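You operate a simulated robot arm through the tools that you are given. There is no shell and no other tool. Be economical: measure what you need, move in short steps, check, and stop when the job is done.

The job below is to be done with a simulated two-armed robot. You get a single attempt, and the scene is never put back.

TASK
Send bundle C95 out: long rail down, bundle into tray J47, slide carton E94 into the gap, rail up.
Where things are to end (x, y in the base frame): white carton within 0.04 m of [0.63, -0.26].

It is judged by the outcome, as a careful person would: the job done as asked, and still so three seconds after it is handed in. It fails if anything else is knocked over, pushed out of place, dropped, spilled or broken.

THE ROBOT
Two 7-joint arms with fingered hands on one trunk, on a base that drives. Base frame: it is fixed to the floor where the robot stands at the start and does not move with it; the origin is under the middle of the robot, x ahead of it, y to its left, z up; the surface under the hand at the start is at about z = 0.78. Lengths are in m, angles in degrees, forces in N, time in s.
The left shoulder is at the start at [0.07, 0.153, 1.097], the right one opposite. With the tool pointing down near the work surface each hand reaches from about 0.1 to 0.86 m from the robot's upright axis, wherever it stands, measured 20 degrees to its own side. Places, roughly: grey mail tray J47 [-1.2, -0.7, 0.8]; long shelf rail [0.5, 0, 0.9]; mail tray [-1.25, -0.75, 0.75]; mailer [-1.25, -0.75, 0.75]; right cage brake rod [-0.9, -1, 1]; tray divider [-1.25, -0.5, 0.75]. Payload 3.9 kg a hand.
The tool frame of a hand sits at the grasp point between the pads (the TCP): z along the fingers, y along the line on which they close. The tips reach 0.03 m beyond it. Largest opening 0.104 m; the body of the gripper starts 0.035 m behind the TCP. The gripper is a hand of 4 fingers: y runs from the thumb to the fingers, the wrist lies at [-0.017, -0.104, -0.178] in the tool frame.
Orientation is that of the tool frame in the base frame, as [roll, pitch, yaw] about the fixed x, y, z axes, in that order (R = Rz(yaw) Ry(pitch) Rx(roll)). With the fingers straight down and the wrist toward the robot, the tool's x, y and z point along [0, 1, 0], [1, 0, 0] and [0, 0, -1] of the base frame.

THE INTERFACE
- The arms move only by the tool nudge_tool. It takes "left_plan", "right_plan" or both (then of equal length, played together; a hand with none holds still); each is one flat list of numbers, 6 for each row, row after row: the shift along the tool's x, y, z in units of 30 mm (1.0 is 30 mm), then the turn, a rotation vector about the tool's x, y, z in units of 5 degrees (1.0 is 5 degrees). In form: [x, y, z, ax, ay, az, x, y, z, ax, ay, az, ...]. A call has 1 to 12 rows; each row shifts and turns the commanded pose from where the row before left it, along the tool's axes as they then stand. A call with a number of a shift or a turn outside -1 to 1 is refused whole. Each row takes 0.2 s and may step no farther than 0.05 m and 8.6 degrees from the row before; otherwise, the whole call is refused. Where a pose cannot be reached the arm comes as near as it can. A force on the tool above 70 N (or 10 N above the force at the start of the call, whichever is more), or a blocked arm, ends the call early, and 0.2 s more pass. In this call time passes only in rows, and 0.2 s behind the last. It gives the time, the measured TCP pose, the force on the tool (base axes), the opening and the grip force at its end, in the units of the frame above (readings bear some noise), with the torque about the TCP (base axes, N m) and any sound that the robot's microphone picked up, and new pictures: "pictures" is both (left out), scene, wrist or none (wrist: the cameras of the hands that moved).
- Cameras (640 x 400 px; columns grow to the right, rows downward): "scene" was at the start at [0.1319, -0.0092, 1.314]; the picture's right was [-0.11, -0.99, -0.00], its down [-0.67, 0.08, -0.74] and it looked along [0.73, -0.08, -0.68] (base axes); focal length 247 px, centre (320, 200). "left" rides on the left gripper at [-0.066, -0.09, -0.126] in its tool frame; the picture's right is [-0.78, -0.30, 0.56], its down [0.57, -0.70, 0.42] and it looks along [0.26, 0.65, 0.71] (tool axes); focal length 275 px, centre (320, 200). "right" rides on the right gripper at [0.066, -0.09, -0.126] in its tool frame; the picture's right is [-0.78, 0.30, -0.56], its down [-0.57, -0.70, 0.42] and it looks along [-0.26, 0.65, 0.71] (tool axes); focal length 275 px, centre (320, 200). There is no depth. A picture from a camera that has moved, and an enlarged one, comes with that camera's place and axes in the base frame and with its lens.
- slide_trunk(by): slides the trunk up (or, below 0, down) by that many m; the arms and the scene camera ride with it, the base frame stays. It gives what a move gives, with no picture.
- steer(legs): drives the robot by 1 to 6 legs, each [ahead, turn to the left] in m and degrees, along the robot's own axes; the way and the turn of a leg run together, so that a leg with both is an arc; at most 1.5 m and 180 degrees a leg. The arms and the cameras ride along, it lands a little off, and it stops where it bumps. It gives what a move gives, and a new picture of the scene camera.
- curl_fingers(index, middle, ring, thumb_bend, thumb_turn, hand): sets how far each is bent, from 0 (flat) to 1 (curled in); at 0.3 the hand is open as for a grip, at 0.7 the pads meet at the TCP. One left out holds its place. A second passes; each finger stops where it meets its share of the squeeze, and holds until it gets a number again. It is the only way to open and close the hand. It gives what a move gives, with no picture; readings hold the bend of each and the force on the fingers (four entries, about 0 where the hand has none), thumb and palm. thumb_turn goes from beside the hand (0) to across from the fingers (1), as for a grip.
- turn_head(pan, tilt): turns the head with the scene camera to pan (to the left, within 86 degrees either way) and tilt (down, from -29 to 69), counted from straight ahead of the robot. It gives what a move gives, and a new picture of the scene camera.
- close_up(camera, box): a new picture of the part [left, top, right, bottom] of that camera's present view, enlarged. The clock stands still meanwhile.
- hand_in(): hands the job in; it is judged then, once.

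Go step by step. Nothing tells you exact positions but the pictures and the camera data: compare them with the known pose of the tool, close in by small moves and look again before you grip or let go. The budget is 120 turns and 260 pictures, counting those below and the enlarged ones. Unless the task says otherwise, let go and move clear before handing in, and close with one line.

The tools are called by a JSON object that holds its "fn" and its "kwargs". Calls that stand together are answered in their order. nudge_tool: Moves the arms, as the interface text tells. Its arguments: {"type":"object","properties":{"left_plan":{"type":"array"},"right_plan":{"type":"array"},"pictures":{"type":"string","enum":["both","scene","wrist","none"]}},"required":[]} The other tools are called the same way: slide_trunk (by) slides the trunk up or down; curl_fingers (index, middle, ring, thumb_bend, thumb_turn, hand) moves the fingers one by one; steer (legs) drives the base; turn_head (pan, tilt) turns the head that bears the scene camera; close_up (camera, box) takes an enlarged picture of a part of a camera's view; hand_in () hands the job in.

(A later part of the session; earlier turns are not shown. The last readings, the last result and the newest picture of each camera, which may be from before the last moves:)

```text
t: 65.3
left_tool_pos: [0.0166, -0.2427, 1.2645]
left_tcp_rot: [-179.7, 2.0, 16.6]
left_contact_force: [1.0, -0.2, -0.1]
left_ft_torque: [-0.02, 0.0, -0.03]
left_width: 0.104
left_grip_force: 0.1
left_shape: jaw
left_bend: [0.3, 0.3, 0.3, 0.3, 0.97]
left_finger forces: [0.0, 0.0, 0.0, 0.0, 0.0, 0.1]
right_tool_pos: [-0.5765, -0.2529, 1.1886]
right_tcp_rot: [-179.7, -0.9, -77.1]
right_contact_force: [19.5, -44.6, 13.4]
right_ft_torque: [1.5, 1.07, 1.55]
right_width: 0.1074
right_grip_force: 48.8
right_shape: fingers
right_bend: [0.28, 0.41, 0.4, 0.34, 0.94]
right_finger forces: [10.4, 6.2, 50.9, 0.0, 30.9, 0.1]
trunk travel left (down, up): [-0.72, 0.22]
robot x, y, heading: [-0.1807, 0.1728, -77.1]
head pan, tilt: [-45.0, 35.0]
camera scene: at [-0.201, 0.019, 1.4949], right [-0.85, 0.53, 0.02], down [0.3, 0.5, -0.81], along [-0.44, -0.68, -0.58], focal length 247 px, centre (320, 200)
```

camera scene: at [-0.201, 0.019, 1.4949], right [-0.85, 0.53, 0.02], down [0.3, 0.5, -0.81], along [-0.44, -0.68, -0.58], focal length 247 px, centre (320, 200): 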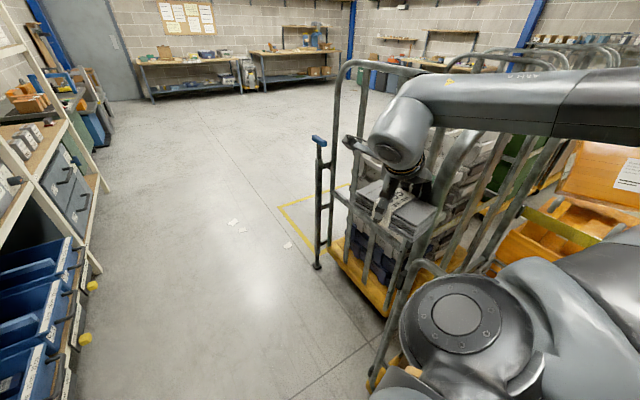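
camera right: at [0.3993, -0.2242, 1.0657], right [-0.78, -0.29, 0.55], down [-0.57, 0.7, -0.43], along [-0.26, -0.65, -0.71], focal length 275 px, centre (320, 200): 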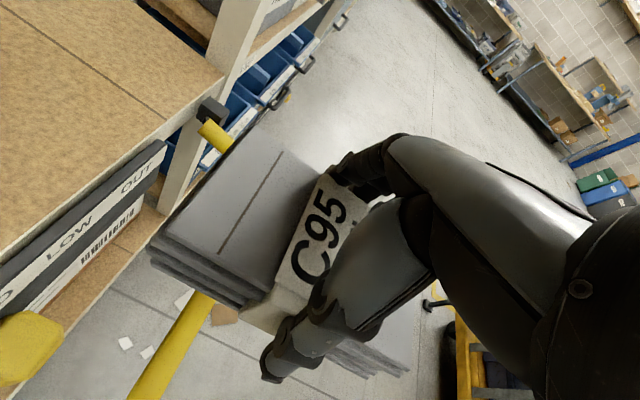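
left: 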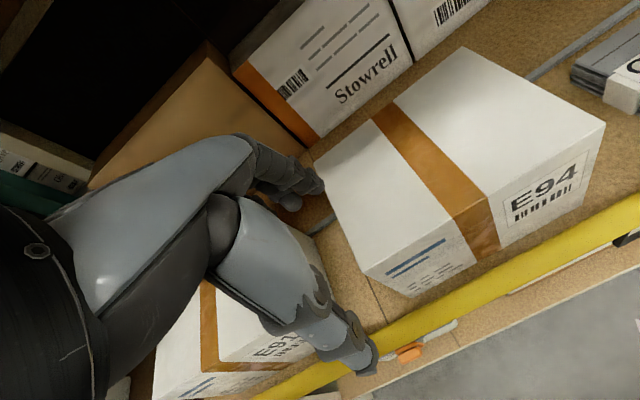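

The right hand's finger leans on a cage upright. I'll turn back a few degrees at once, then look.

{"fn": "steer", "kwargs": {"legs": [[0, 10]]}}

{"fn": "turn_head", "kwargs": {"pan": -60, "tilt": 45}}

{"fn": "close_up", "kwargs": {"camera": "right", "box": [0, 0, 640, 400]}}

```text
t: 66.0
left_tool_pos: [-0.0451, -0.232, 1.3026]
left_tcp_rot: [176.7, 24.5, 6.8]
left_contact_force: [-0.9, -0.2, 1.1]
left_ft_torque: [0.01, -0.07, -0.01]
left_width: 0.1041
left_grip_force: 0.1
left_shape: jaw
left_bend: [0.3, 0.3, 0.3, 0.3, 0.97]
left_finger forces: [0.0, 0.0, 0.0, 0.0, 0.0, 0.0]
right_tool_pos: [-0.5697, -0.2314, 1.1927]
right_tcp_rot: [-178.7, -1.8, -76.0]
right_contact_force: [53.0, 4.5, 13.3]
right_ft_torque: [0.3, 1.59, -1.45]
right_width: 0.1064
right_grip_force: 64.0
right_shape: fingers
right_bend: [0.29, 0.42, 0.46, 0.34, 0.94]
right_finger forces: [6.7, 4.6, 78.8, 0.1, 37.4, 0.1]
trunk travel left (down, up): [-0.72, 0.22]
robot x, y, heading: [-0.1778, 0.1676, -76.0]
head pan, tilt: [-45.0, 35.0]
stopped in leg 1: the robot was blocked; the commanded pose is now the measured one
camera scene: at [-0.2015, 0.0439, 1.4955], right [-0.86, 0.51, 0.01], down [0.29, 0.49, -0.82], along [-0.42, -0.7, -0.57], focal length 247 px, centre (320, 200)
```

scene: 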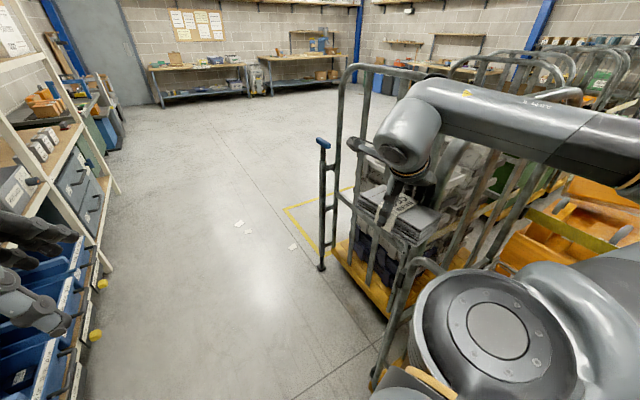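

```text
t: 66.8
left_tool_pos: [-0.0444, -0.2331, 1.3021]
left_tcp_rot: [176.5, 25.4, 6.4]
left_contact_force: [-0.2, 0.2, 0.1]
left_ft_torque: [-0.01, 0.0, 0.0]
left_width: 0.1043
left_grip_force: 0.0
left_shape: jaw
left_bend: [0.3, 0.3, 0.3, 0.3, 0.97]
left_finger forces: [0.0, 0.0, 0.0, 0.0, 0.1, 0.1]
right_tool_pos: [-0.5689, -0.2307, 1.1931]
right_tcp_rot: [-179.0, -1.6, -76.5]
right_contact_force: [39.1, -4.1, -7.5]
right_ft_torque: [-0.09, 0.09, -0.63]
right_width: 0.1063
right_grip_force: 56.1
right_shape: fingers
right_bend: [0.29, 0.42, 0.46, 0.34, 0.94]
right_finger forces: [6.8, 4.8, 63.7, 0.1, 36.8, 0.1]
trunk travel left (down, up): [-0.72, 0.22]
robot x, y, heading: [-0.175, 0.1668, -76.1]
head pan, tilt: [-60.0, 45.0]
camera scene: at [-0.2115, 0.0631, 1.4807], right [-0.7, 0.72, 0.01], down [0.5, 0.49, -0.71], along [-0.51, -0.49, -0.7], focal length 247 px, centre (320, 200)
```

scene: 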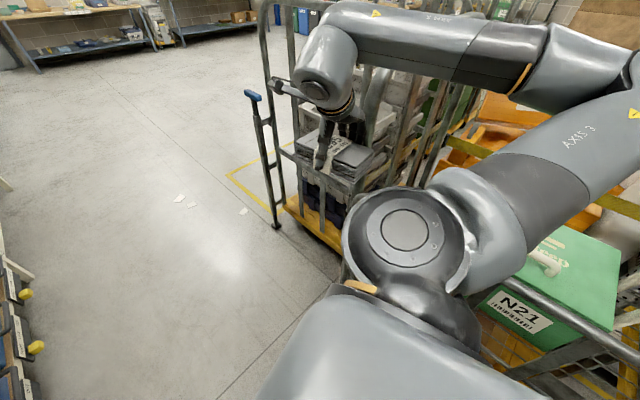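

```text
1.00 times, centred on (320, 200) of right (not enlarged: the box is as wide or as high as the picture)
camera zoom: at [-0.4705, -0.2711, 1.3214], right [-0.48, 0.7, 0.53], down [0.56, 0.71, -0.43], along [-0.68, 0.09, -0.73], focal length 275 px, centre (320, 200)
```

zoom: 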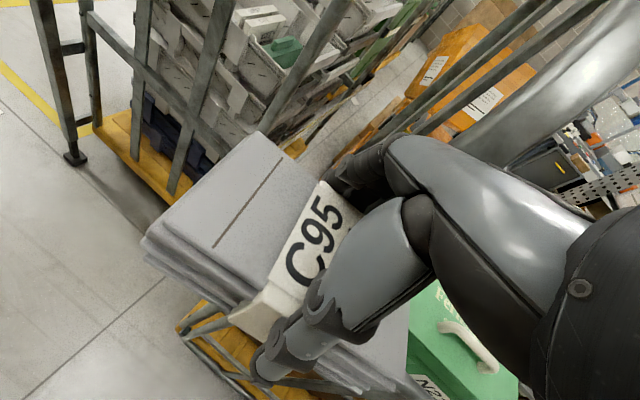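

A bar is pressing on the ring finger from the −x side. I'll move the hand away toward +x with the arm alone.

{"fn": "nudge_tool", "kwargs": {"right_plan": [0, -0.7, 0, 0, 0, 0, 0, -1, 0, 0, 0, 0, 0, -1, 0, 0, 0, 0], "pictures": "both"}}

```text
t: 67.1
left_tool_pos: [-0.0524, -0.2307, 1.3055]
left_tcp_rot: [176.4, 25.1, 6.4]
left_contact_force: [0.0, 0.0, 0.0]
left_ft_torque: [-0.05, -0.03, 0.01]
left_width: 0.1039
left_grip_force: 0.1
left_shape: jaw
left_bend: [0.3, 0.3, 0.3, 0.3, 0.97]
left_finger forces: [0.1, 0.0, 0.0, 0.1, 0.1, 0.0]
right_tool_pos: [-0.5673, -0.2289, 1.1933]
right_tcp_rot: [-178.8, -2.2, -76.3]
right_contact_force: [24.8, -6.7, -5.2]
right_ft_torque: [0.0, 0.06, -0.01]
right_width: 0.1063
right_grip_force: 44.0
right_shape: fingers
right_bend: [0.29, 0.41, 0.43, 0.34, 0.96]
right_finger forces: [7.8, 6.0, 42.1, 0.0, 32.1, 0.1]
trunk travel left (down, up): [-0.72, 0.22]
robot x, y, heading: [-0.1766, 0.1717, -75.6]
head pan, tilt: [-60.0, 45.0]
stopped in row 1 (right hand): the arm was blocked; the commanded pose is now the measured one
camera scene: at [-0.2189, 0.0644, 1.4808], right [-0.7, 0.72, 0.0], down [0.51, 0.49, -0.71], along [-0.51, -0.49, -0.71], focal length 247 px, centre (320, 200)
camera right: at [-0.469, -0.2681, 1.3223], right [-0.49, 0.7, 0.52], down [0.56, 0.71, -0.43], along [-0.67, 0.08, -0.74], focal length 275 px, centre (320, 200)
```

scene: 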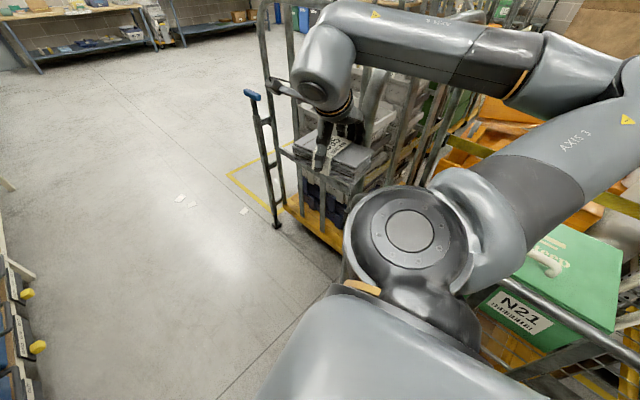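
right: 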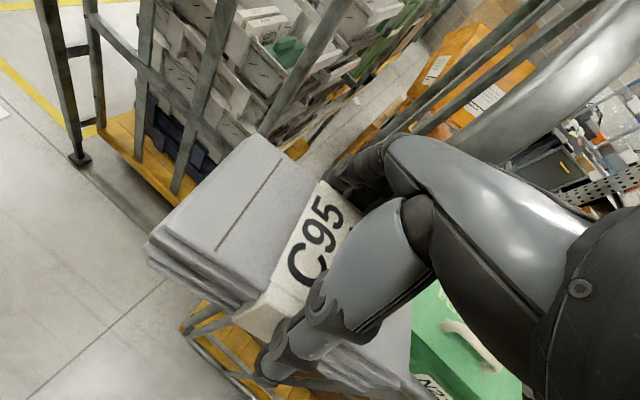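

Something else may be holding the arms. I'll look at the left side, and at the right forearm.

{"fn": "turn_head", "kwargs": {"pan": 70, "tilt": 25}}

{"fn": "turn_head", "kwargs": {"pan": -75, "tilt": 22}}

```text
t: 69.2
left_tool_pos: [-0.0489, -0.2328, 1.3039]
left_tcp_rot: [176.4, 25.1, 6.3]
left_contact_force: [0.6, 0.0, 0.1]
left_ft_torque: [-0.04, 0.0, 0.0]
left_width: 0.1039
left_grip_force: 0.0
left_shape: jaw
left_bend: [0.3, 0.3, 0.3, 0.3, 0.97]
left_finger forces: [0.1, 0.0, 0.0, 0.1, 0.1, 0.1]
right_tool_pos: [-0.5687, -0.2298, 1.1932]
right_tcp_rot: [-179.1, -1.8, -76.9]
right_contact_force: [24.6, -3.8, -10.2]
right_ft_torque: [-0.11, -0.33, -0.31]
right_width: 0.1062
right_grip_force: 45.6
right_shape: fingers
right_bend: [0.29, 0.41, 0.43, 0.34, 0.95]
right_finger forces: [7.1, 11.4, 40.4, 0.0, 33.2, 0.0]
trunk travel left (down, up): [-0.72, 0.22]
robot x, y, heading: [-0.1789, 0.1692, -76.2]
head pan, tilt: [70.0, 25.0]
camera scene: at [-0.0659, 0.1099, 1.5105], right [-0.1, -0.99, 0.0], down [-0.42, 0.05, -0.9], along [0.9, -0.09, -0.43], focal length 247 px, centre (320, 200)
```

scene: 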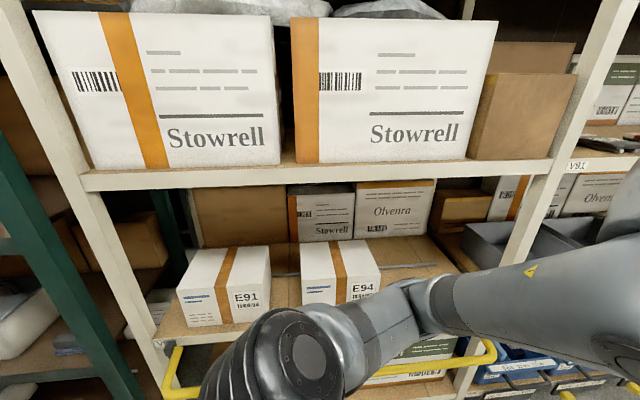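

```text
t: 71.5
left_tool_pos: [-0.0497, -0.2321, 1.3027]
left_tcp_rot: [176.4, 25.2, 6.4]
left_contact_force: [-0.2, 0.0, 0.3]
left_ft_torque: [0.01, 0.03, 0.02]
left_width: 0.104
left_grip_force: 0.0
left_shape: jaw
left_bend: [0.3, 0.3, 0.3, 0.3, 0.97]
left_finger forces: [0.1, 0.0, 0.0, 0.0, 0.0, 0.0]
right_tool_pos: [-0.5682, -0.2286, 1.1924]
right_tcp_rot: [-179.1, -2.0, -76.7]
right_contact_force: [24.5, -3.1, -9.9]
right_ft_torque: [-0.12, -0.29, -0.33]
right_width: 0.1061
right_grip_force: 46.1
right_shape: fingers
right_bend: [0.29, 0.41, 0.43, 0.34, 0.95]
right_finger forces: [7.1, 11.3, 40.4, 0.0, 33.2, 0.0]
trunk travel left (down, up): [-0.72, 0.22]
robot x, y, heading: [-0.1796, 0.1717, -76.2]
head pan, tilt: [-75.0, 22.0]
camera scene: at [-0.2383, 0.0746, 1.5161], right [-0.49, 0.87, 0.0], down [0.32, 0.18, -0.93], along [-0.81, -0.45, -0.37], focal length 247 px, centre (320, 200)
```

scene: 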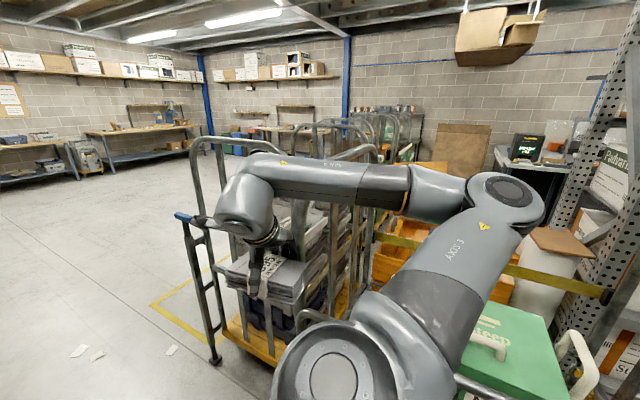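

The bar near the fingers is the near hoop of the right cage. I'll try very small moves away from it to feel which way is free.

{"fn": "nudge_tool", "kwargs": {"right_plan": [0, -0.15, 0, 0, 0, 0, 0, -0.15, 0, 0, 0, 0, 0, -0.15, 0, 0, 0, 0, 0, -0.15, 0, 0, 0, 0], "pictures": "none"}}

{"fn": "close_up", "kwargs": {"camera": "scene", "box": [160, 120, 420, 330]}}

{"fn": "close_up", "kwargs": {"camera": "right", "box": [260, 60, 640, 300]}}

```text
t: 72.5
left_tool_pos: [-0.0552, -0.2314, 1.3049]
left_tcp_rot: [176.4, 24.9, 6.4]
left_contact_force: [0.5, 0.6, -0.3]
left_ft_torque: [0.01, 0.0, 0.02]
left_width: 0.1039
left_grip_force: 0.1
left_shape: jaw
left_bend: [0.3, 0.3, 0.3, 0.3, 0.97]
left_finger forces: [0.1, 0.0, 0.0, 0.0, 0.0, 0.0]
right_tool_pos: [-0.5575, -0.2243, 1.1913]
right_tcp_rot: [-179.1, -2.0, -76.8]
right_contact_force: [0.1, 0.0, -0.4]
right_ft_torque: [0.02, -0.01, 0.04]
right_width: 0.1058
right_grip_force: 26.8
right_shape: fingers
right_bend: [0.28, 0.4, 0.39, 0.35, 0.97]
right_finger forces: [10.1, 7.4, 8.8, 0.0, 26.9, 0.1]
trunk travel left (down, up): [-0.72, 0.22]
robot x, y, heading: [-0.1758, 0.1712, -76.5]
head pan, tilt: [-75.0, 22.0]
```

```text
1.90 times, centred on (290, 225) of scene
camera zoom: at [-0.2454, 0.0767, 1.516], right [-0.48, 0.88, 0.0], down [0.33, 0.18, -0.93], along [-0.81, -0.45, -0.37], focal length 470 px, centre (377, 152)
```

zoom: 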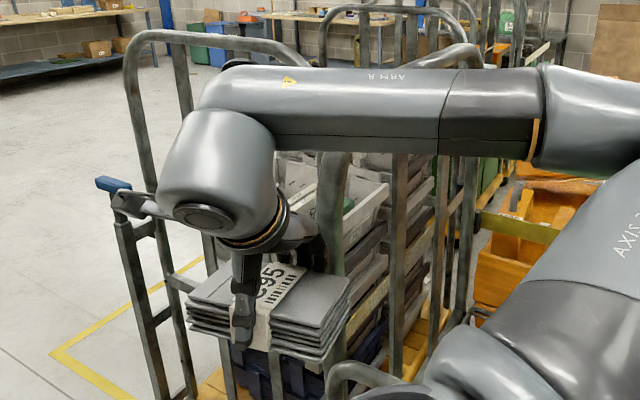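

```text
1.67 times, centred on (450, 180) of right
camera zoom: at [-0.4583, -0.2639, 1.3218], right [-0.48, 0.71, 0.52], down [0.56, 0.7, -0.43], along [-0.67, 0.09, -0.73], focal length 459 px, centre (103, 233)
```

zoom: 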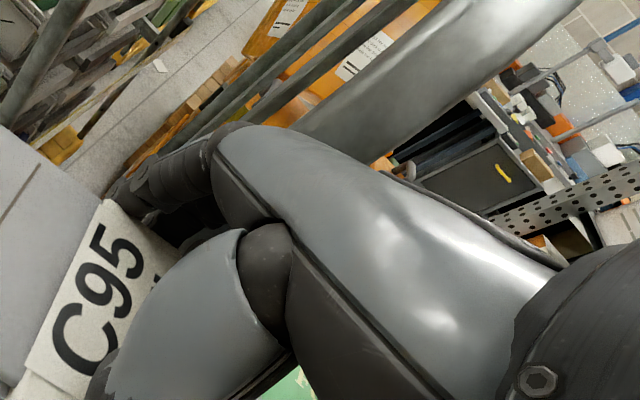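

Contact is gone and the grip is unharmed. I'll bring the hand further inward (toward the robot's middle), turning it so the wrist faces the robot, which draws the elbow in before any driving.

{"fn": "nudge_tool", "kwargs": {"right_plan": [0, -0.4, 0, 0, 0, 0, 0, -0.5, 0, 0, 0, 0, 0, -0.7, 0, 0, 0, 0, 0, -0.7, 0, 0, 0, 0, 0, -0.7, 0, 0, 0, 0, 0, -0.7, 0, 0, 0, 0], "pictures": "scene"}}

```text
t: 73.9
left_tool_pos: [-0.0549, -0.2312, 1.3049]
left_tcp_rot: [176.3, 24.9, 6.3]
left_contact_force: [0.8, -0.1, 0.1]
left_ft_torque: [0.04, -0.02, 0.03]
left_width: 0.1041
left_grip_force: 0.0
left_shape: jaw
left_bend: [0.3, 0.3, 0.3, 0.3, 0.97]
left_finger forces: [0.0, 0.0, 0.0, 0.0, 0.0, 0.0]
right_tool_pos: [-0.4482, -0.1999, 1.1936]
right_tcp_rot: [-179.1, -2.1, -76.9]
right_contact_force: [0.2, 0.2, -1.0]
right_ft_torque: [-0.05, 0.02, -0.04]
right_width: 0.1057
right_grip_force: 26.8
right_shape: fingers
right_bend: [0.28, 0.4, 0.39, 0.35, 0.97]
right_finger forces: [10.1, 7.4, 8.9, 0.0, 26.8, 0.0]
trunk travel left (down, up): [-0.72, 0.22]
robot x, y, heading: [-0.1752, 0.167, -76.1]
head pan, tilt: [-75.0, 22.0]
camera scene: at [-0.2446, 0.0759, 1.5159], right [-0.48, 0.87, 0.0], down [0.33, 0.18, -0.93], along [-0.81, -0.45, -0.37], focal length 247 px, centre (320, 200)
```

scene: 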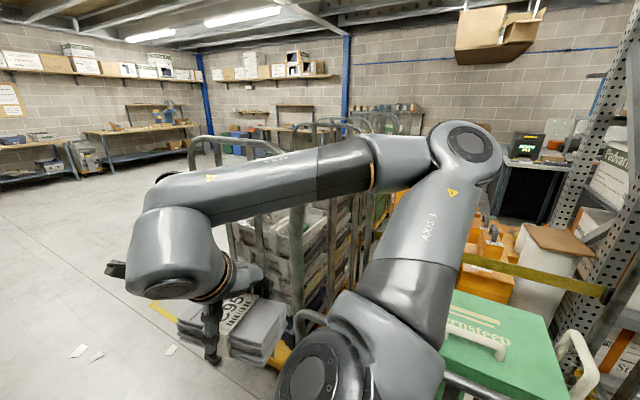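

{"fn": "nudge_tool", "kwargs": {"right_plan": [1, -0.8, 0, 0, 0, 0, 1, -0.8, 0, 0, 0, 0, 1, -0.8, 0, 0, 0, 0, 1, -0.8, 0, 0, 0, 0], "pictures": "none"}}

{"fn": "nudge_tool", "kwargs": {"right_plan": [0, 0, 0, 0, 0, -1, 0, 0, 0, 0, 0, -1, 0, 0, 0, 0, 0, -1, 0, 0, 0, 0, 0, -1, 0, 0, 0, 0, 0, -1, 0, 0, 0, 0, 0, -1, 0, 0, 0, 0, 0, -1, 0, 0, 0, 0, 0, -1, 0, 0, 0, 0, 0, -1], "pictures": "none"}}

{"fn": "nudge_tool", "kwargs": {"right_plan": [0, 0, 0, 0, 0, -1, 0, 0, 0, 0, 0, -1, 0, 0, 0, 0, 0, -1, 0, 0, 0, 0, 0, -1, 0, 0, 0, 0, 0, -1, 0, 0, 0, 0, 0, -1, 0, 0, 0, 0, 0, -1, 0, 0, 0, 0, 0, -1, 0, 0, 0, 0, 0, -1], "pictures": "scene"}}

```text
t: 74.9
left_tool_pos: [-0.0556, -0.2334, 1.3037]
left_tcp_rot: [176.4, 24.9, 6.2]
left_contact_force: [0.1, 0.2, -0.3]
left_ft_torque: [-0.01, 0.03, -0.03]
left_width: 0.1042
left_grip_force: 0.0
left_shape: jaw
left_bend: [0.3, 0.3, 0.3, 0.3, 0.97]
left_finger forces: [0.0, 0.0, 0.0, 0.1, 0.0, 0.0]
right_tool_pos: [-0.411, -0.2305, 1.1955]
right_tcp_rot: [-179.0, -2.0, -76.8]
right_contact_force: [0.9, -0.4, -1.1]
right_ft_torque: [0.0, 0.0, 0.02]
right_width: 0.1055
right_grip_force: 26.5
right_shape: fingers
right_bend: [0.28, 0.4, 0.38, 0.35, 0.97]
right_finger forces: [10.0, 7.5, 8.8, 0.0, 26.7, 0.0]
right hand out of reach, approached as far as the arm can: row 2, 3, 4
trunk travel left (down, up): [-0.72, 0.22]
robot x, y, heading: [-0.1727, 0.1725, -76.3]
head pan, tilt: [-75.0, 22.0]
```

```text
t: 76.9
left_tool_pos: [-0.0557, -0.2311, 1.3061]
left_tcp_rot: [176.3, 24.9, 6.2]
left_contact_force: [0.3, 0.2, -0.2]
left_ft_torque: [0.03, -0.03, -0.01]
left_width: 0.1039
left_grip_force: 0.0
left_shape: jaw
left_bend: [0.3, 0.3, 0.3, 0.3, 0.97]
left_finger forces: [0.1, 0.1, 0.0, 0.1, 0.1, 0.1]
right_tool_pos: [-0.408, -0.2488, 1.2037]
right_tcp_rot: [179.4, -2.2, -31.7]
right_contact_force: [0.0, -0.6, -1.1]
right_ft_torque: [0.04, 0.02, -0.01]
right_width: 0.1055
right_grip_force: 26.3
right_shape: fingers
right_bend: [0.28, 0.4, 0.38, 0.35, 0.97]
right_finger forces: [9.8, 7.5, 8.8, 0.0, 26.6, 0.1]
right hand out of reach, approached as far as the arm can: row 6, 7, 8, 9
trunk travel left (down, up): [-0.72, 0.22]
robot x, y, heading: [-0.1729, 0.1668, -76.2]
head pan, tilt: [-75.0, 22.0]
```

```text
t: 78.9
left_tool_pos: [-0.0538, -0.2314, 1.3053]
left_tcp_rot: [176.3, 24.9, 6.3]
left_contact_force: [-0.1, 0.5, -0.5]
left_ft_torque: [-0.01, 0.04, -0.01]
left_width: 0.1042
left_grip_force: 0.1
left_shape: jaw
left_bend: [0.3, 0.3, 0.3, 0.3, 0.97]
left_finger forces: [0.1, 0.1, 0.0, 0.0, 0.1, 0.0]
right_tool_pos: [-0.4023, -0.2604, 1.2072]
right_tcp_rot: [177.9, -0.9, 13.3]
right_contact_force: [0.0, -0.4, -0.5]
right_ft_torque: [-0.01, -0.01, 0.0]
right_width: 0.1052
right_grip_force: 26.5
right_shape: fingers
right_bend: [0.28, 0.4, 0.38, 0.35, 0.97]
right_finger forces: [9.7, 7.5, 8.8, 0.0, 26.5, 0.0]
right hand out of reach, approached as far as the arm can: row 1, 3, 8, 9
trunk travel left (down, up): [-0.72, 0.22]
robot x, y, heading: [-0.1734, 0.1692, -76.1]
head pan, tilt: [-75.0, 22.0]
camera scene: at [-0.2451, 0.0768, 1.516], right [-0.48, 0.87, 0.0], down [0.33, 0.18, -0.93], along [-0.81, -0.45, -0.37], focal length 247 px, centre (320, 200)
```

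scene: 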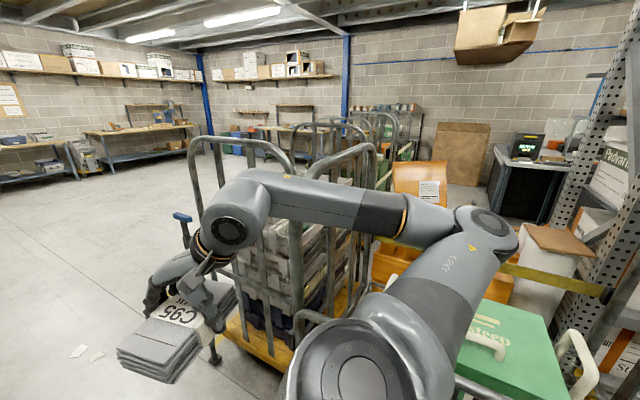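

The elbow is in better now. I'll drive along the aisle toward the front of the right cage in two easy legs, then look at it.

{"fn": "steer", "kwargs": {"legs": [[0.45, 0], [0.4, -12]]}}

{"fn": "turn_head", "kwargs": {"pan": -80, "tilt": 30}}

```text
t: 83.7
left_tool_pos: [0.0199, -1.0813, 1.3064]
left_tcp_rot: [176.2, 24.8, -5.8]
left_contact_force: [-0.6, -0.4, -0.7]
left_ft_torque: [-0.01, -0.02, 0.02]
left_width: 0.1041
left_grip_force: 0.1
left_shape: jaw
left_bend: [0.3, 0.3, 0.3, 0.3, 0.97]
left_finger forces: [0.1, 0.0, 0.0, 0.0, 0.1, 0.1]
right_tool_pos: [-0.325, -1.0354, 1.2077]
right_tcp_rot: [177.8, -1.0, 1.1]
right_contact_force: [0.9, -0.7, -1.5]
right_ft_torque: [0.0, -0.03, 0.0]
right_width: 0.105
right_grip_force: 27.6
right_shape: fingers
right_bend: [0.27, 0.39, 0.38, 0.36, 0.97]
right_finger forces: [9.9, 7.9, 9.3, 0.1, 27.7, 0.1]
trunk travel left (down, up): [-0.72, 0.22]
robot x, y, heading: [-0.0075, -0.6632, -88.2]
head pan, tilt: [-75.0, 22.0]
camera scene: at [-0.1005, -0.74, 1.5161], right [-0.29, 0.96, 0.0], down [0.36, 0.11, -0.93], along [-0.89, -0.27, -0.37], focal length 247 px, centre (320, 200)
```

scene: 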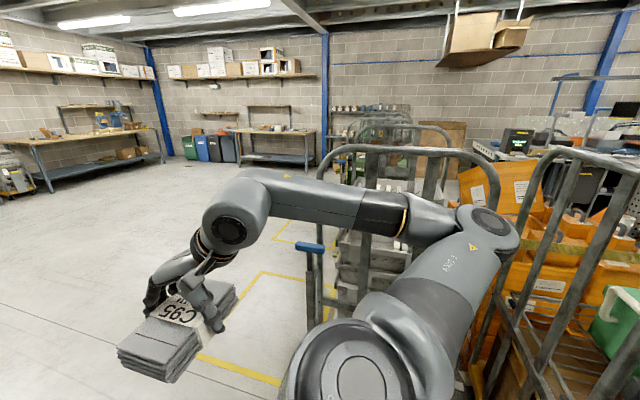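

```text
t: 84.4
left_tool_pos: [0.0207, -1.0815, 1.3043]
left_tcp_rot: [176.4, 24.8, -5.8]
left_contact_force: [-0.2, 0.7, -0.3]
left_ft_torque: [-0.01, 0.02, 0.01]
left_width: 0.1039
left_grip_force: 0.1
left_shape: jaw
left_bend: [0.3, 0.3, 0.3, 0.3, 0.97]
left_finger forces: [0.0, 0.0, 0.1, 0.0, 0.0, 0.0]
right_tool_pos: [-0.3254, -1.0374, 1.207]
right_tcp_rot: [177.8, -0.9, 1.2]
right_contact_force: [-1.4, 0.4, -0.6]
right_ft_torque: [-0.01, -0.04, -0.03]
right_width: 0.105
right_grip_force: 27.4
right_shape: fingers
right_bend: [0.27, 0.39, 0.38, 0.36, 0.97]
right_finger forces: [10.0, 7.9, 9.3, 0.1, 27.7, 0.0]
trunk travel left (down, up): [-0.72, 0.22]
robot x, y, heading: [-0.0103, -0.6659, -87.9]
head pan, tilt: [-80.0, 30.0]
camera scene: at [-0.1003, -0.7335, 1.5032], right [-0.21, 0.98, 0.0], down [0.49, 0.1, -0.87], along [-0.85, -0.18, -0.5], focal length 247 px, centre (320, 200)
```

scene: 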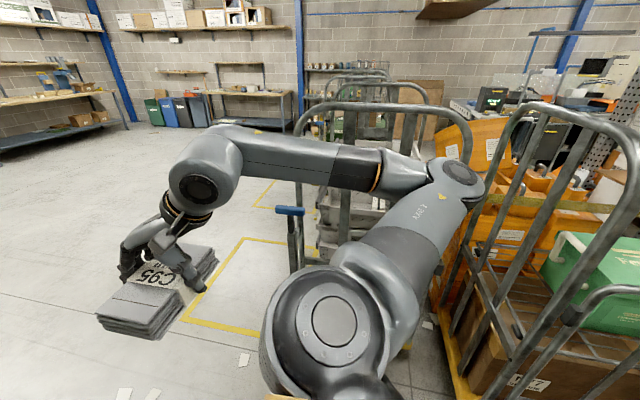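

The right cage stands with its hoop end facing me; its trays are further in. I'll drive round to its −y side, keeping clear of the blue brake rod, and look in from there.

{"fn": "steer", "kwargs": {"legs": [[1.1, 0], [0, -90], [0.6, 0]]}}

{"fn": "turn_head", "kwargs": {"pan": -65, "tilt": 30}}

```text
t: 96.9
left_tool_pos: [-0.9907, -1.813, 1.305]
left_tcp_rot: [176.3, 24.8, -96.4]
left_contact_force: [0.6, 1.0, 0.4]
left_ft_torque: [0.0, 0.01, 0.01]
left_width: 0.1039
left_grip_force: 0.0
left_shape: jaw
left_bend: [0.3, 0.3, 0.3, 0.3, 0.97]
left_finger forces: [0.0, 0.0, 0.0, 0.0, 0.0, 0.1]
right_tool_pos: [-0.9438, -1.4679, 1.207]
right_tcp_rot: [177.8, -1.0, -89.4]
right_contact_force: [0.4, -0.4, -1.1]
right_ft_torque: [0.0, -0.01, 0.01]
right_width: 0.105
right_grip_force: 26.4
right_shape: fingers
right_bend: [0.27, 0.39, 0.38, 0.36, 0.97]
right_finger forces: [9.5, 7.4, 8.9, 0.0, 26.2, 0.0]
trunk travel left (down, up): [-0.72, 0.22]
robot x, y, heading: [-0.5728, -1.7817, -178.4]
head pan, tilt: [-80.0, 30.0]
camera scene: at [-0.6429, -1.6954, 1.5032], right [0.98, 0.2, 0.0], down [0.1, -0.49, -0.87], along [-0.17, 0.85, -0.5], focal length 247 px, centre (320, 200)
```

scene: 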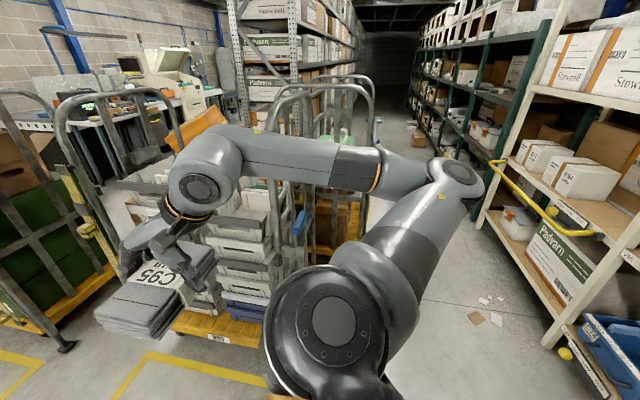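

```text
t: 97.7
left_tool_pos: [-0.9938, -1.8113, 1.3047]
left_tcp_rot: [176.4, 24.8, -96.3]
left_contact_force: [-0.5, 0.0, -0.2]
left_ft_torque: [-0.01, -0.03, -0.01]
left_width: 0.1038
left_grip_force: 0.1
left_shape: jaw
left_bend: [0.3, 0.3, 0.3, 0.3, 0.97]
left_finger forces: [0.0, 0.1, 0.1, 0.0, 0.0, 0.0]
right_tool_pos: [-0.9466, -1.4679, 1.2084]
right_tcp_rot: [177.9, -1.0, -89.4]
right_contact_force: [-0.7, 0.0, -1.6]
right_ft_torque: [0.01, 0.01, 0.02]
right_width: 0.1048
right_grip_force: 26.1
right_shape: fingers
right_bend: [0.27, 0.39, 0.38, 0.36, 0.97]
right_finger forces: [9.5, 7.4, 8.9, 0.0, 26.3, 0.0]
trunk travel left (down, up): [-0.72, 0.22]
robot x, y, heading: [-0.5751, -1.7857, -178.5]
head pan, tilt: [-65.0, 30.0]
camera scene: at [-0.6666, -1.7031, 1.5031], right [0.9, 0.44, 0.0], down [0.22, -0.45, -0.87], along [-0.38, 0.78, -0.5], focal length 247 px, centre (320, 200)
```

scene: 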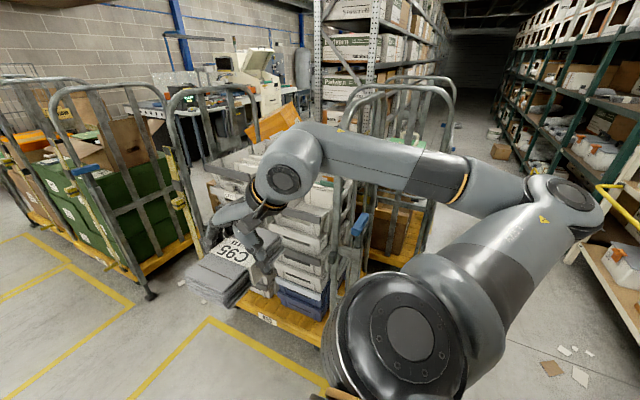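

From here the cage is open on this side: a stack of light trays and an open tray on top. I'll go on along −x, then turn to face the cage.

{"fn": "steer", "kwargs": {"legs": [[0.7, 0], [0, -91]]}}

{"fn": "turn_head", "kwargs": {"pan": 0, "tilt": 38}}

```text
t: 105.4
left_tool_pos: [-1.2973, -1.3848, 1.3042]
left_tcp_rot: [176.3, 24.9, 172.9]
left_contact_force: [0.1, 0.3, -0.2]
left_ft_torque: [0.03, -0.02, -0.03]
left_width: 0.1038
left_grip_force: 0.0
left_shape: jaw
left_bend: [0.3, 0.3, 0.3, 0.3, 0.97]
left_finger forces: [0.0, 0.0, 0.0, 0.0, 0.1, 0.1]
right_tool_pos: [-0.9521, -1.4348, 1.2078]
right_tcp_rot: [177.8, -1.1, -180.0]
right_contact_force: [0.1, 0.1, -0.8]
right_ft_torque: [-0.02, -0.02, 0.0]
right_width: 0.1044
right_grip_force: 25.0
right_shape: fingers
right_bend: [0.27, 0.39, 0.38, 0.36, 0.97]
right_finger forces: [8.9, 7.1, 8.6, 0.0, 25.2, 0.1]
trunk travel left (down, up): [-0.72, 0.22]
robot x, y, heading: [-1.2756, -1.8036, 90.8]
head pan, tilt: [-65.0, 30.0]
camera scene: at [-1.1931, -1.7128, 1.5031], right [0.43, -0.9, 0.0], down [-0.45, -0.22, -0.87], along [0.78, 0.38, -0.5], focal length 247 px, centre (320, 200)
```

scene: 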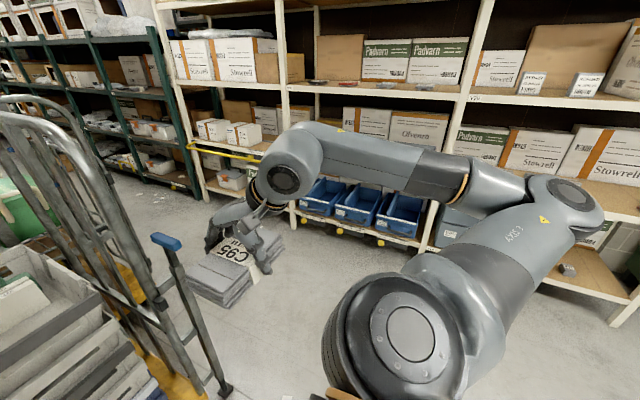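

```text
t: 106.8
left_tool_pos: [-1.2963, -1.3847, 1.3047]
left_tcp_rot: [176.2, 24.8, 172.9]
left_contact_force: [-1.0, 0.1, 0.6]
left_ft_torque: [0.01, 0.01, -0.03]
left_width: 0.1039
left_grip_force: 0.0
left_shape: jaw
left_bend: [0.3, 0.3, 0.3, 0.3, 0.97]
left_finger forces: [0.1, 0.0, 0.0, 0.1, 0.0, 0.0]
right_tool_pos: [-0.9513, -1.4366, 1.2075]
right_tcp_rot: [177.8, -1.0, -180.0]
right_contact_force: [0.0, 1.1, -1.8]
right_ft_torque: [0.0, 0.01, 0.07]
right_width: 0.1047
right_grip_force: 25.0
right_shape: fingers
right_bend: [0.27, 0.39, 0.38, 0.36, 0.97]
right_finger forces: [9.0, 7.1, 8.6, 0.1, 25.1, 0.0]
trunk travel left (down, up): [-0.72, 0.22]
robot x, y, heading: [-1.276, -1.8013, 90.6]
head pan, tilt: [0.0, 38.0]
camera scene: at [-1.2753, -1.6657, 1.4908], right [1.0, 0.01, 0.0], down [0.01, -0.62, -0.79], along [-0.01, 0.79, -0.62], focal length 247 px, centre (320, 200)
```

scene: 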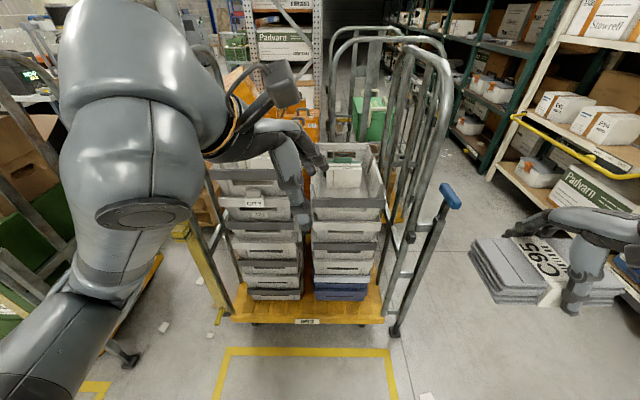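

Two stacks of trays stand side by side in the cage. I'll move the left arm aside and look at the labels.

{"fn": "nudge_tool", "kwargs": {"left_plan": [0, 0, 0, 0, 1, 0, 0, 0, 0, 0, 1, 0, 0.5, 0, 0, 0, 1, 0, 1, 0, 0, 0, 1, 0, 1, 0, 0, 0, 1, 0, 1, 0, 0, 0, 0, 0, 1, 0, 0, 0, 0, 0, 1, 0, 0, 0, 0, 0, 1, 0, 0, 0, 0, 0, 1, 0, 0, 0, 0, 0], "pictures": "scene"}}

{"fn": "close_up", "kwargs": {"camera": "scene", "box": [200, 140, 420, 330]}}

```text
t: 109.0
left_tool_pos: [-1.5154, -1.3619, 1.2996]
left_tcp_rot: [176.5, -0.1, 174.4]
left_contact_force: [-0.1, 0.5, -0.7]
left_ft_torque: [-0.01, -0.03, 0.01]
left_width: 0.1041
left_grip_force: 0.1
left_shape: jaw
left_bend: [0.3, 0.3, 0.3, 0.3, 0.97]
left_finger forces: [0.0, 0.0, 0.0, 0.1, 0.0, 0.0]
left hand out of reach, approached as far as the arm can: row 5, 7
right_tool_pos: [-0.9548, -1.4363, 1.2078]
right_tcp_rot: [177.7, -0.9, 180.0]
right_contact_force: [0.5, 0.5, -0.7]
right_ft_torque: [0.03, -0.02, -0.02]
right_width: 0.1046
right_grip_force: 25.0
right_shape: fingers
right_bend: [0.27, 0.39, 0.38, 0.36, 0.97]
right_finger forces: [8.8, 7.1, 8.7, 0.1, 25.1, 0.0]
trunk travel left (down, up): [-0.72, 0.22]
robot x, y, heading: [-1.2733, -1.8011, 90.8]
head pan, tilt: [0.0, 38.0]
camera scene: at [-1.2775, -1.6662, 1.4908], right [1.0, 0.01, 0.0], down [0.01, -0.62, -0.79], along [-0.01, 0.79, -0.62], focal length 247 px, centre (320, 200)
```

scene: 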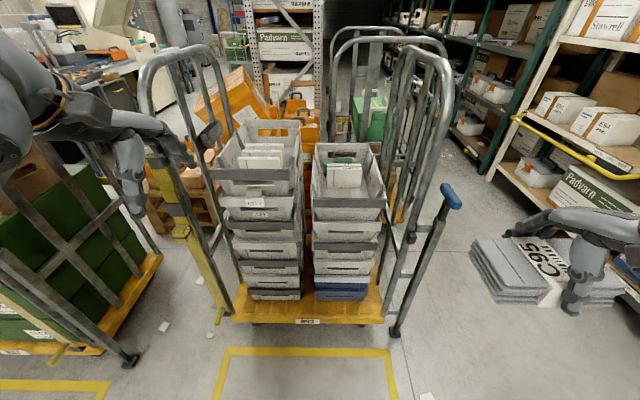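

```text
2.11 times, centred on (310, 235) of scene
camera zoom: at [-1.2775, -1.6662, 1.4908], right [1.0, 0.01, 0.0], down [0.01, -0.62, -0.79], along [-0.01, 0.79, -0.62], focal length 520 px, centre (341, 126)
```

zoom: 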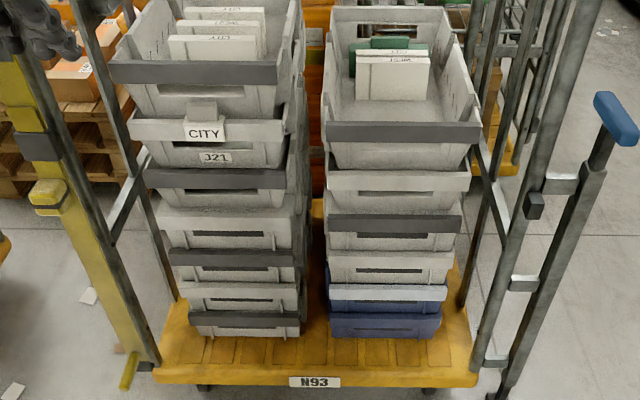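

{"fn": "close_up", "kwargs": {"camera": "scene", "box": [210, 115, 310, 225]}}

{"fn": "close_up", "kwargs": {"camera": "scene", "box": [300, 125, 400, 235]}}

{"fn": "close_up", "kwargs": {"camera": "right", "box": [0, 0, 640, 400]}}

{"fn": "close_up", "kwargs": {"camera": "left", "box": [0, 0, 640, 400]}}

```text
3.64 times, centred on (260, 170) of scene
camera zoom: at [-1.2775, -1.6662, 1.4908], right [1.0, 0.01, 0.0], down [0.01, -0.62, -0.79], along [-0.01, 0.79, -0.62], focal length 898 px, centre (538, 309)
```

zoom: 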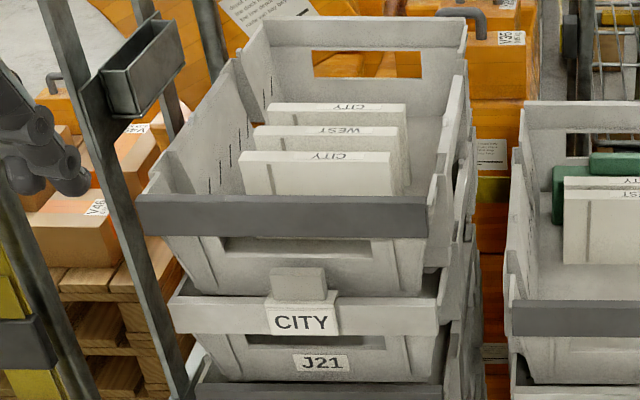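

```text
3.64 times, centred on (350, 180) of scene
camera zoom: at [-1.2775, -1.6662, 1.4908], right [1.0, 0.01, 0.0], down [0.01, -0.62, -0.79], along [-0.01, 0.79, -0.62], focal length 898 px, centre (211, 273)
```

zoom: 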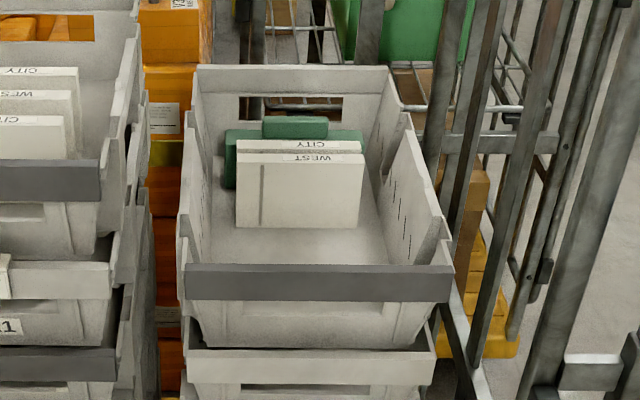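

```text
1.00 times, centred on (320, 200) of right (not enlarged: the box is as wide or as high as the picture)
camera zoom: at [-1.019, -1.5308, 1.3309], right [0.78, 0.27, 0.56], down [0.57, -0.68, -0.46], along [0.25, 0.68, -0.69], focal length 275 px, centre (320, 200)
```

zoom: 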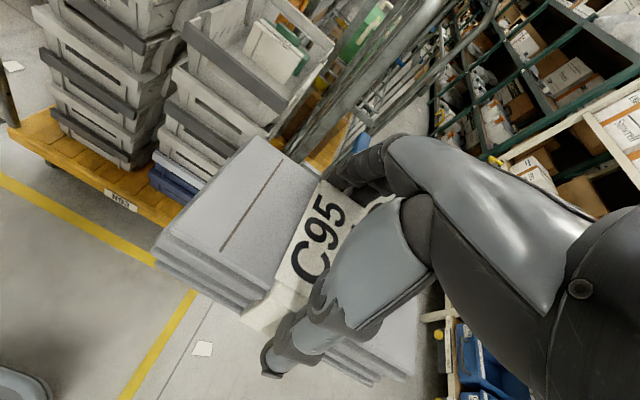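

```text
1.00 times, centred on (320, 200) of left (not enlarged: the box is as wide or as high as the picture)
camera zoom: at [-1.4586, -1.4647, 1.4199], right [0.75, -0.34, -0.57], down [-0.63, -0.62, -0.47], along [-0.2, 0.71, -0.67], focal length 275 px, centre (320, 200)
```

zoom: 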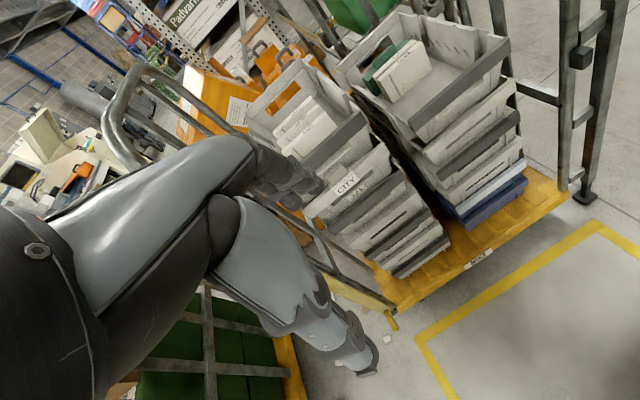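

The right-hand top tray matches J47's place (centre about −1.18, −0.72; rim at z≈0.93); its labelled end faces away. There is free floor in its near half, in front of the standing cards. I'll bring the bundle in line with it, then drive nearer.

{"fn": "nudge_tool", "kwargs": {"right_plan": [1, 0, 0, 0, 0, 0, 1, 0, 0, 0, 0, 0, 1, 0, 0, 0, 0, 0, 1, 0, 0, 0, 0, 0, 1, 0, 0, 0, 0, 0, 1, 0, 0, 0, 0, 0, 1, 0, 0, 0, 0, 0], "pictures": "none"}}

{"fn": "steer", "kwargs": {"legs": [[0.33, 0]]}}

{"fn": "turn_head", "kwargs": {"pan": -25, "tilt": 42}}

```text
t: 110.6
left_tool_pos: [-1.5186, -1.3634, 1.2991]
left_tcp_rot: [176.5, 0.1, 174.6]
left_contact_force: [-1.4, -0.4, 0.2]
left_ft_torque: [0.03, -0.04, -0.03]
left_width: 0.104
left_grip_force: 0.0
left_shape: jaw
left_bend: [0.3, 0.3, 0.3, 0.3, 0.97]
left_finger forces: [0.0, 0.0, 0.0, 0.1, 0.1, 0.0]
right_tool_pos: [-1.1533, -1.4276, 1.2166]
right_tcp_rot: [177.7, -0.8, 179.9]
right_contact_force: [-1.1, 0.2, -0.5]
right_ft_torque: [0.02, -0.04, -0.03]
right_width: 0.1045
right_grip_force: 24.5
right_shape: fingers
right_bend: [0.27, 0.39, 0.38, 0.36, 0.97]
right_finger forces: [8.8, 7.1, 8.5, 0.1, 25.1, 0.0]
right hand out of reach, approached as far as the arm can: row 2, 3
trunk travel left (down, up): [-0.72, 0.22]
robot x, y, heading: [-1.2762, -1.8054, 90.8]
head pan, tilt: [0.0, 38.0]
```

```text
t: 112.7
left_tool_pos: [-1.5146, -1.0386, 1.3009]
left_tcp_rot: [176.6, 0.0, 174.2]
left_contact_force: [0.6, -0.4, 0.4]
left_ft_torque: [0.05, -0.02, 0.0]
left_width: 0.104
left_grip_force: 0.0
left_shape: jaw
left_bend: [0.3, 0.3, 0.3, 0.3, 0.97]
left_finger forces: [0.0, 0.1, 0.1, 0.1, 0.0, 0.1]
right_tool_pos: [-1.1502, -1.1043, 1.2167]
right_tcp_rot: [177.8, -1.0, 179.7]
right_contact_force: [0.1, 0.4, -1.5]
right_ft_torque: [0.01, -0.03, 0.01]
right_width: 0.1047
right_grip_force: 24.5
right_shape: fingers
right_bend: [0.27, 0.39, 0.38, 0.36, 0.97]
right_finger forces: [9.0, 7.1, 8.6, 0.0, 25.1, 0.0]
trunk travel left (down, up): [-0.72, 0.22]
robot x, y, heading: [-1.2766, -1.4773, 90.6]
head pan, tilt: [0.0, 38.0]
camera scene: at [-1.2783, -1.3425, 1.491], right [1.0, 0.01, 0.0], down [0.01, -0.61, -0.79], along [-0.01, 0.79, -0.61], focal length 247 px, centre (320, 200)
```

scene: 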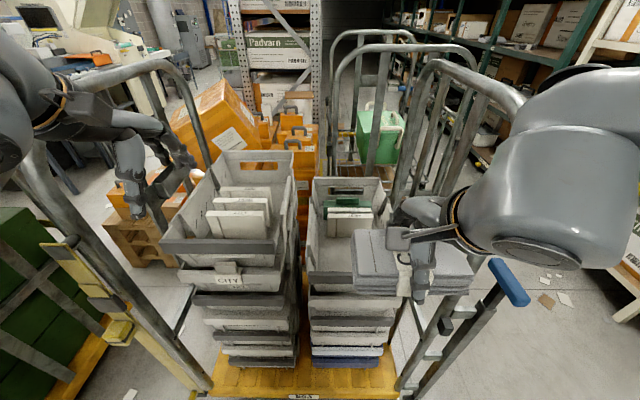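

```text
t: 113.6
left_tool_pos: [-1.5159, -1.0344, 1.2987]
left_tcp_rot: [176.6, 0.0, 174.3]
left_contact_force: [0.0, -0.6, -0.3]
left_ft_torque: [0.01, -0.01, 0.01]
left_width: 0.1043
left_grip_force: 0.0
left_shape: jaw
left_bend: [0.3, 0.3, 0.3, 0.3, 0.97]
left_finger forces: [0.0, 0.1, 0.0, 0.0, 0.0, 0.0]
right_tool_pos: [-1.1508, -1.1025, 1.2158]
right_tcp_rot: [177.7, -0.9, 179.9]
right_contact_force: [0.3, 0.0, -1.2]
right_ft_torque: [0.01, 0.0, 0.0]
right_width: 0.1044
right_grip_force: 24.8
right_shape: fingers
right_bend: [0.27, 0.39, 0.38, 0.36, 0.97]
right_finger forces: [8.9, 7.2, 8.6, 0.0, 25.1, 0.1]
trunk travel left (down, up): [-0.72, 0.22]
robot x, y, heading: [-1.2747, -1.4785, 90.4]
head pan, tilt: [-25.0, 42.0]
camera scene: at [-1.2433, -1.3505, 1.4848], right [0.91, -0.41, 0.0], down [-0.28, -0.61, -0.74], along [0.31, 0.68, -0.67], focal length 247 px, centre (320, 200)
```

scene: 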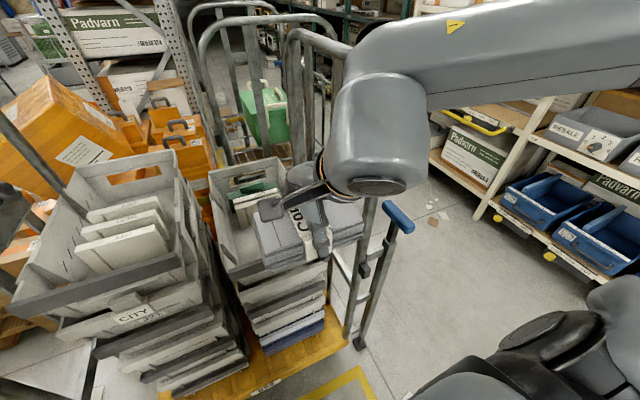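

The bundle hovers at the near rim. To let the arm come in straight rather than bent wide near the hoop, I'll back up 0.08 m and extend the arm gradually.

{"fn": "steer", "kwargs": {"legs": [[-0.08, 0]]}}

{"fn": "nudge_tool", "kwargs": {"right_plan": [0.2, 1, 0, 0, 0, 0, 0.2, 1, 0, 0, 0, 0, 0.2, 1, 0, 0, 0, 0, 0.2, 1, 0, 0, 0, 0, 0, 1, 0, 0, 0, 0], "pictures": "scene"}}

```text
t: 114.7
left_tool_pos: [-1.5147, -1.1096, 1.2983]
left_tcp_rot: [176.7, -0.1, 174.3]
left_contact_force: [0.2, 1.3, -0.5]
left_ft_torque: [-0.03, -0.03, 0.0]
left_width: 0.104
left_grip_force: 0.0
left_shape: jaw
left_bend: [0.3, 0.3, 0.3, 0.3, 0.97]
left_finger forces: [0.1, 0.0, 0.0, 0.0, 0.1, 0.1]
right_tool_pos: [-1.1498, -1.1783, 1.2158]
right_tcp_rot: [178.0, -0.9, 179.8]
right_contact_force: [-0.4, 1.0, -0.4]
right_ft_torque: [-0.01, -0.02, 0.02]
right_width: 0.1046
right_grip_force: 24.9
right_shape: fingers
right_bend: [0.27, 0.39, 0.38, 0.36, 0.97]
right_finger forces: [9.1, 7.2, 8.6, 0.0, 25.2, 0.1]
trunk travel left (down, up): [-0.72, 0.22]
robot x, y, heading: [-1.28, -1.5578, 90.5]
head pan, tilt: [-25.0, 42.0]
camera scene: at [-1.2426, -1.4259, 1.4844], right [0.91, -0.41, 0.0], down [-0.28, -0.61, -0.74], along [0.31, 0.67, -0.67], focal length 247 px, centre (320, 200)
```

scene: 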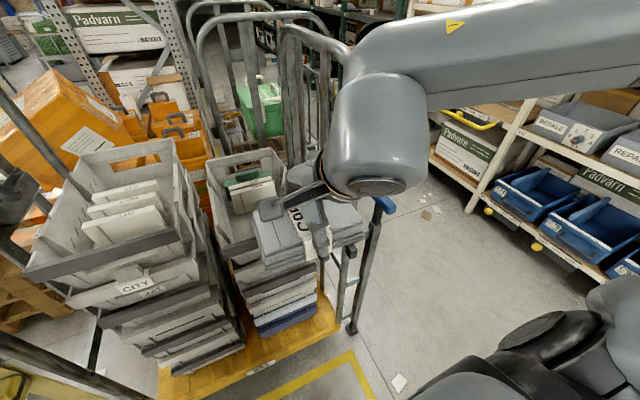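

```text
t: 115.9
left_tool_pos: [-1.5146, -1.1116, 1.2977]
left_tcp_rot: [176.9, -0.2, 174.3]
left_contact_force: [0.0, 0.6, -0.4]
left_ft_torque: [-0.03, 0.04, -0.01]
left_width: 0.104
left_grip_force: 0.1
left_shape: jaw
left_bend: [0.3, 0.3, 0.3, 0.3, 0.97]
left_finger forces: [0.1, 0.0, 0.0, 0.0, 0.0, 0.1]
right_tool_pos: [-1.172, -1.0279, 1.2208]
right_tcp_rot: [178.0, -1.0, 179.7]
right_contact_force: [0.6, 1.0, -0.6]
right_ft_torque: [-0.02, 0.0, -0.02]
right_width: 0.1042
right_grip_force: 24.4
right_shape: fingers
right_bend: [0.27, 0.39, 0.38, 0.36, 0.97]
right_finger forces: [8.8, 7.3, 8.5, 0.1, 25.2, 0.0]
trunk travel left (down, up): [-0.72, 0.22]
robot x, y, heading: [-1.2749, -1.5584, 90.4]
head pan, tilt: [-25.0, 42.0]
camera scene: at [-1.2425, -1.4277, 1.4846], right [0.91, -0.41, 0.0], down [-0.28, -0.61, -0.74], along [0.31, 0.67, -0.67], focal length 247 px, centre (320, 200)
```

scene: 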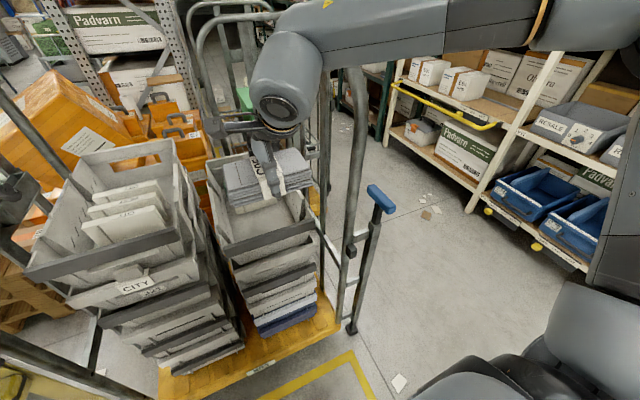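

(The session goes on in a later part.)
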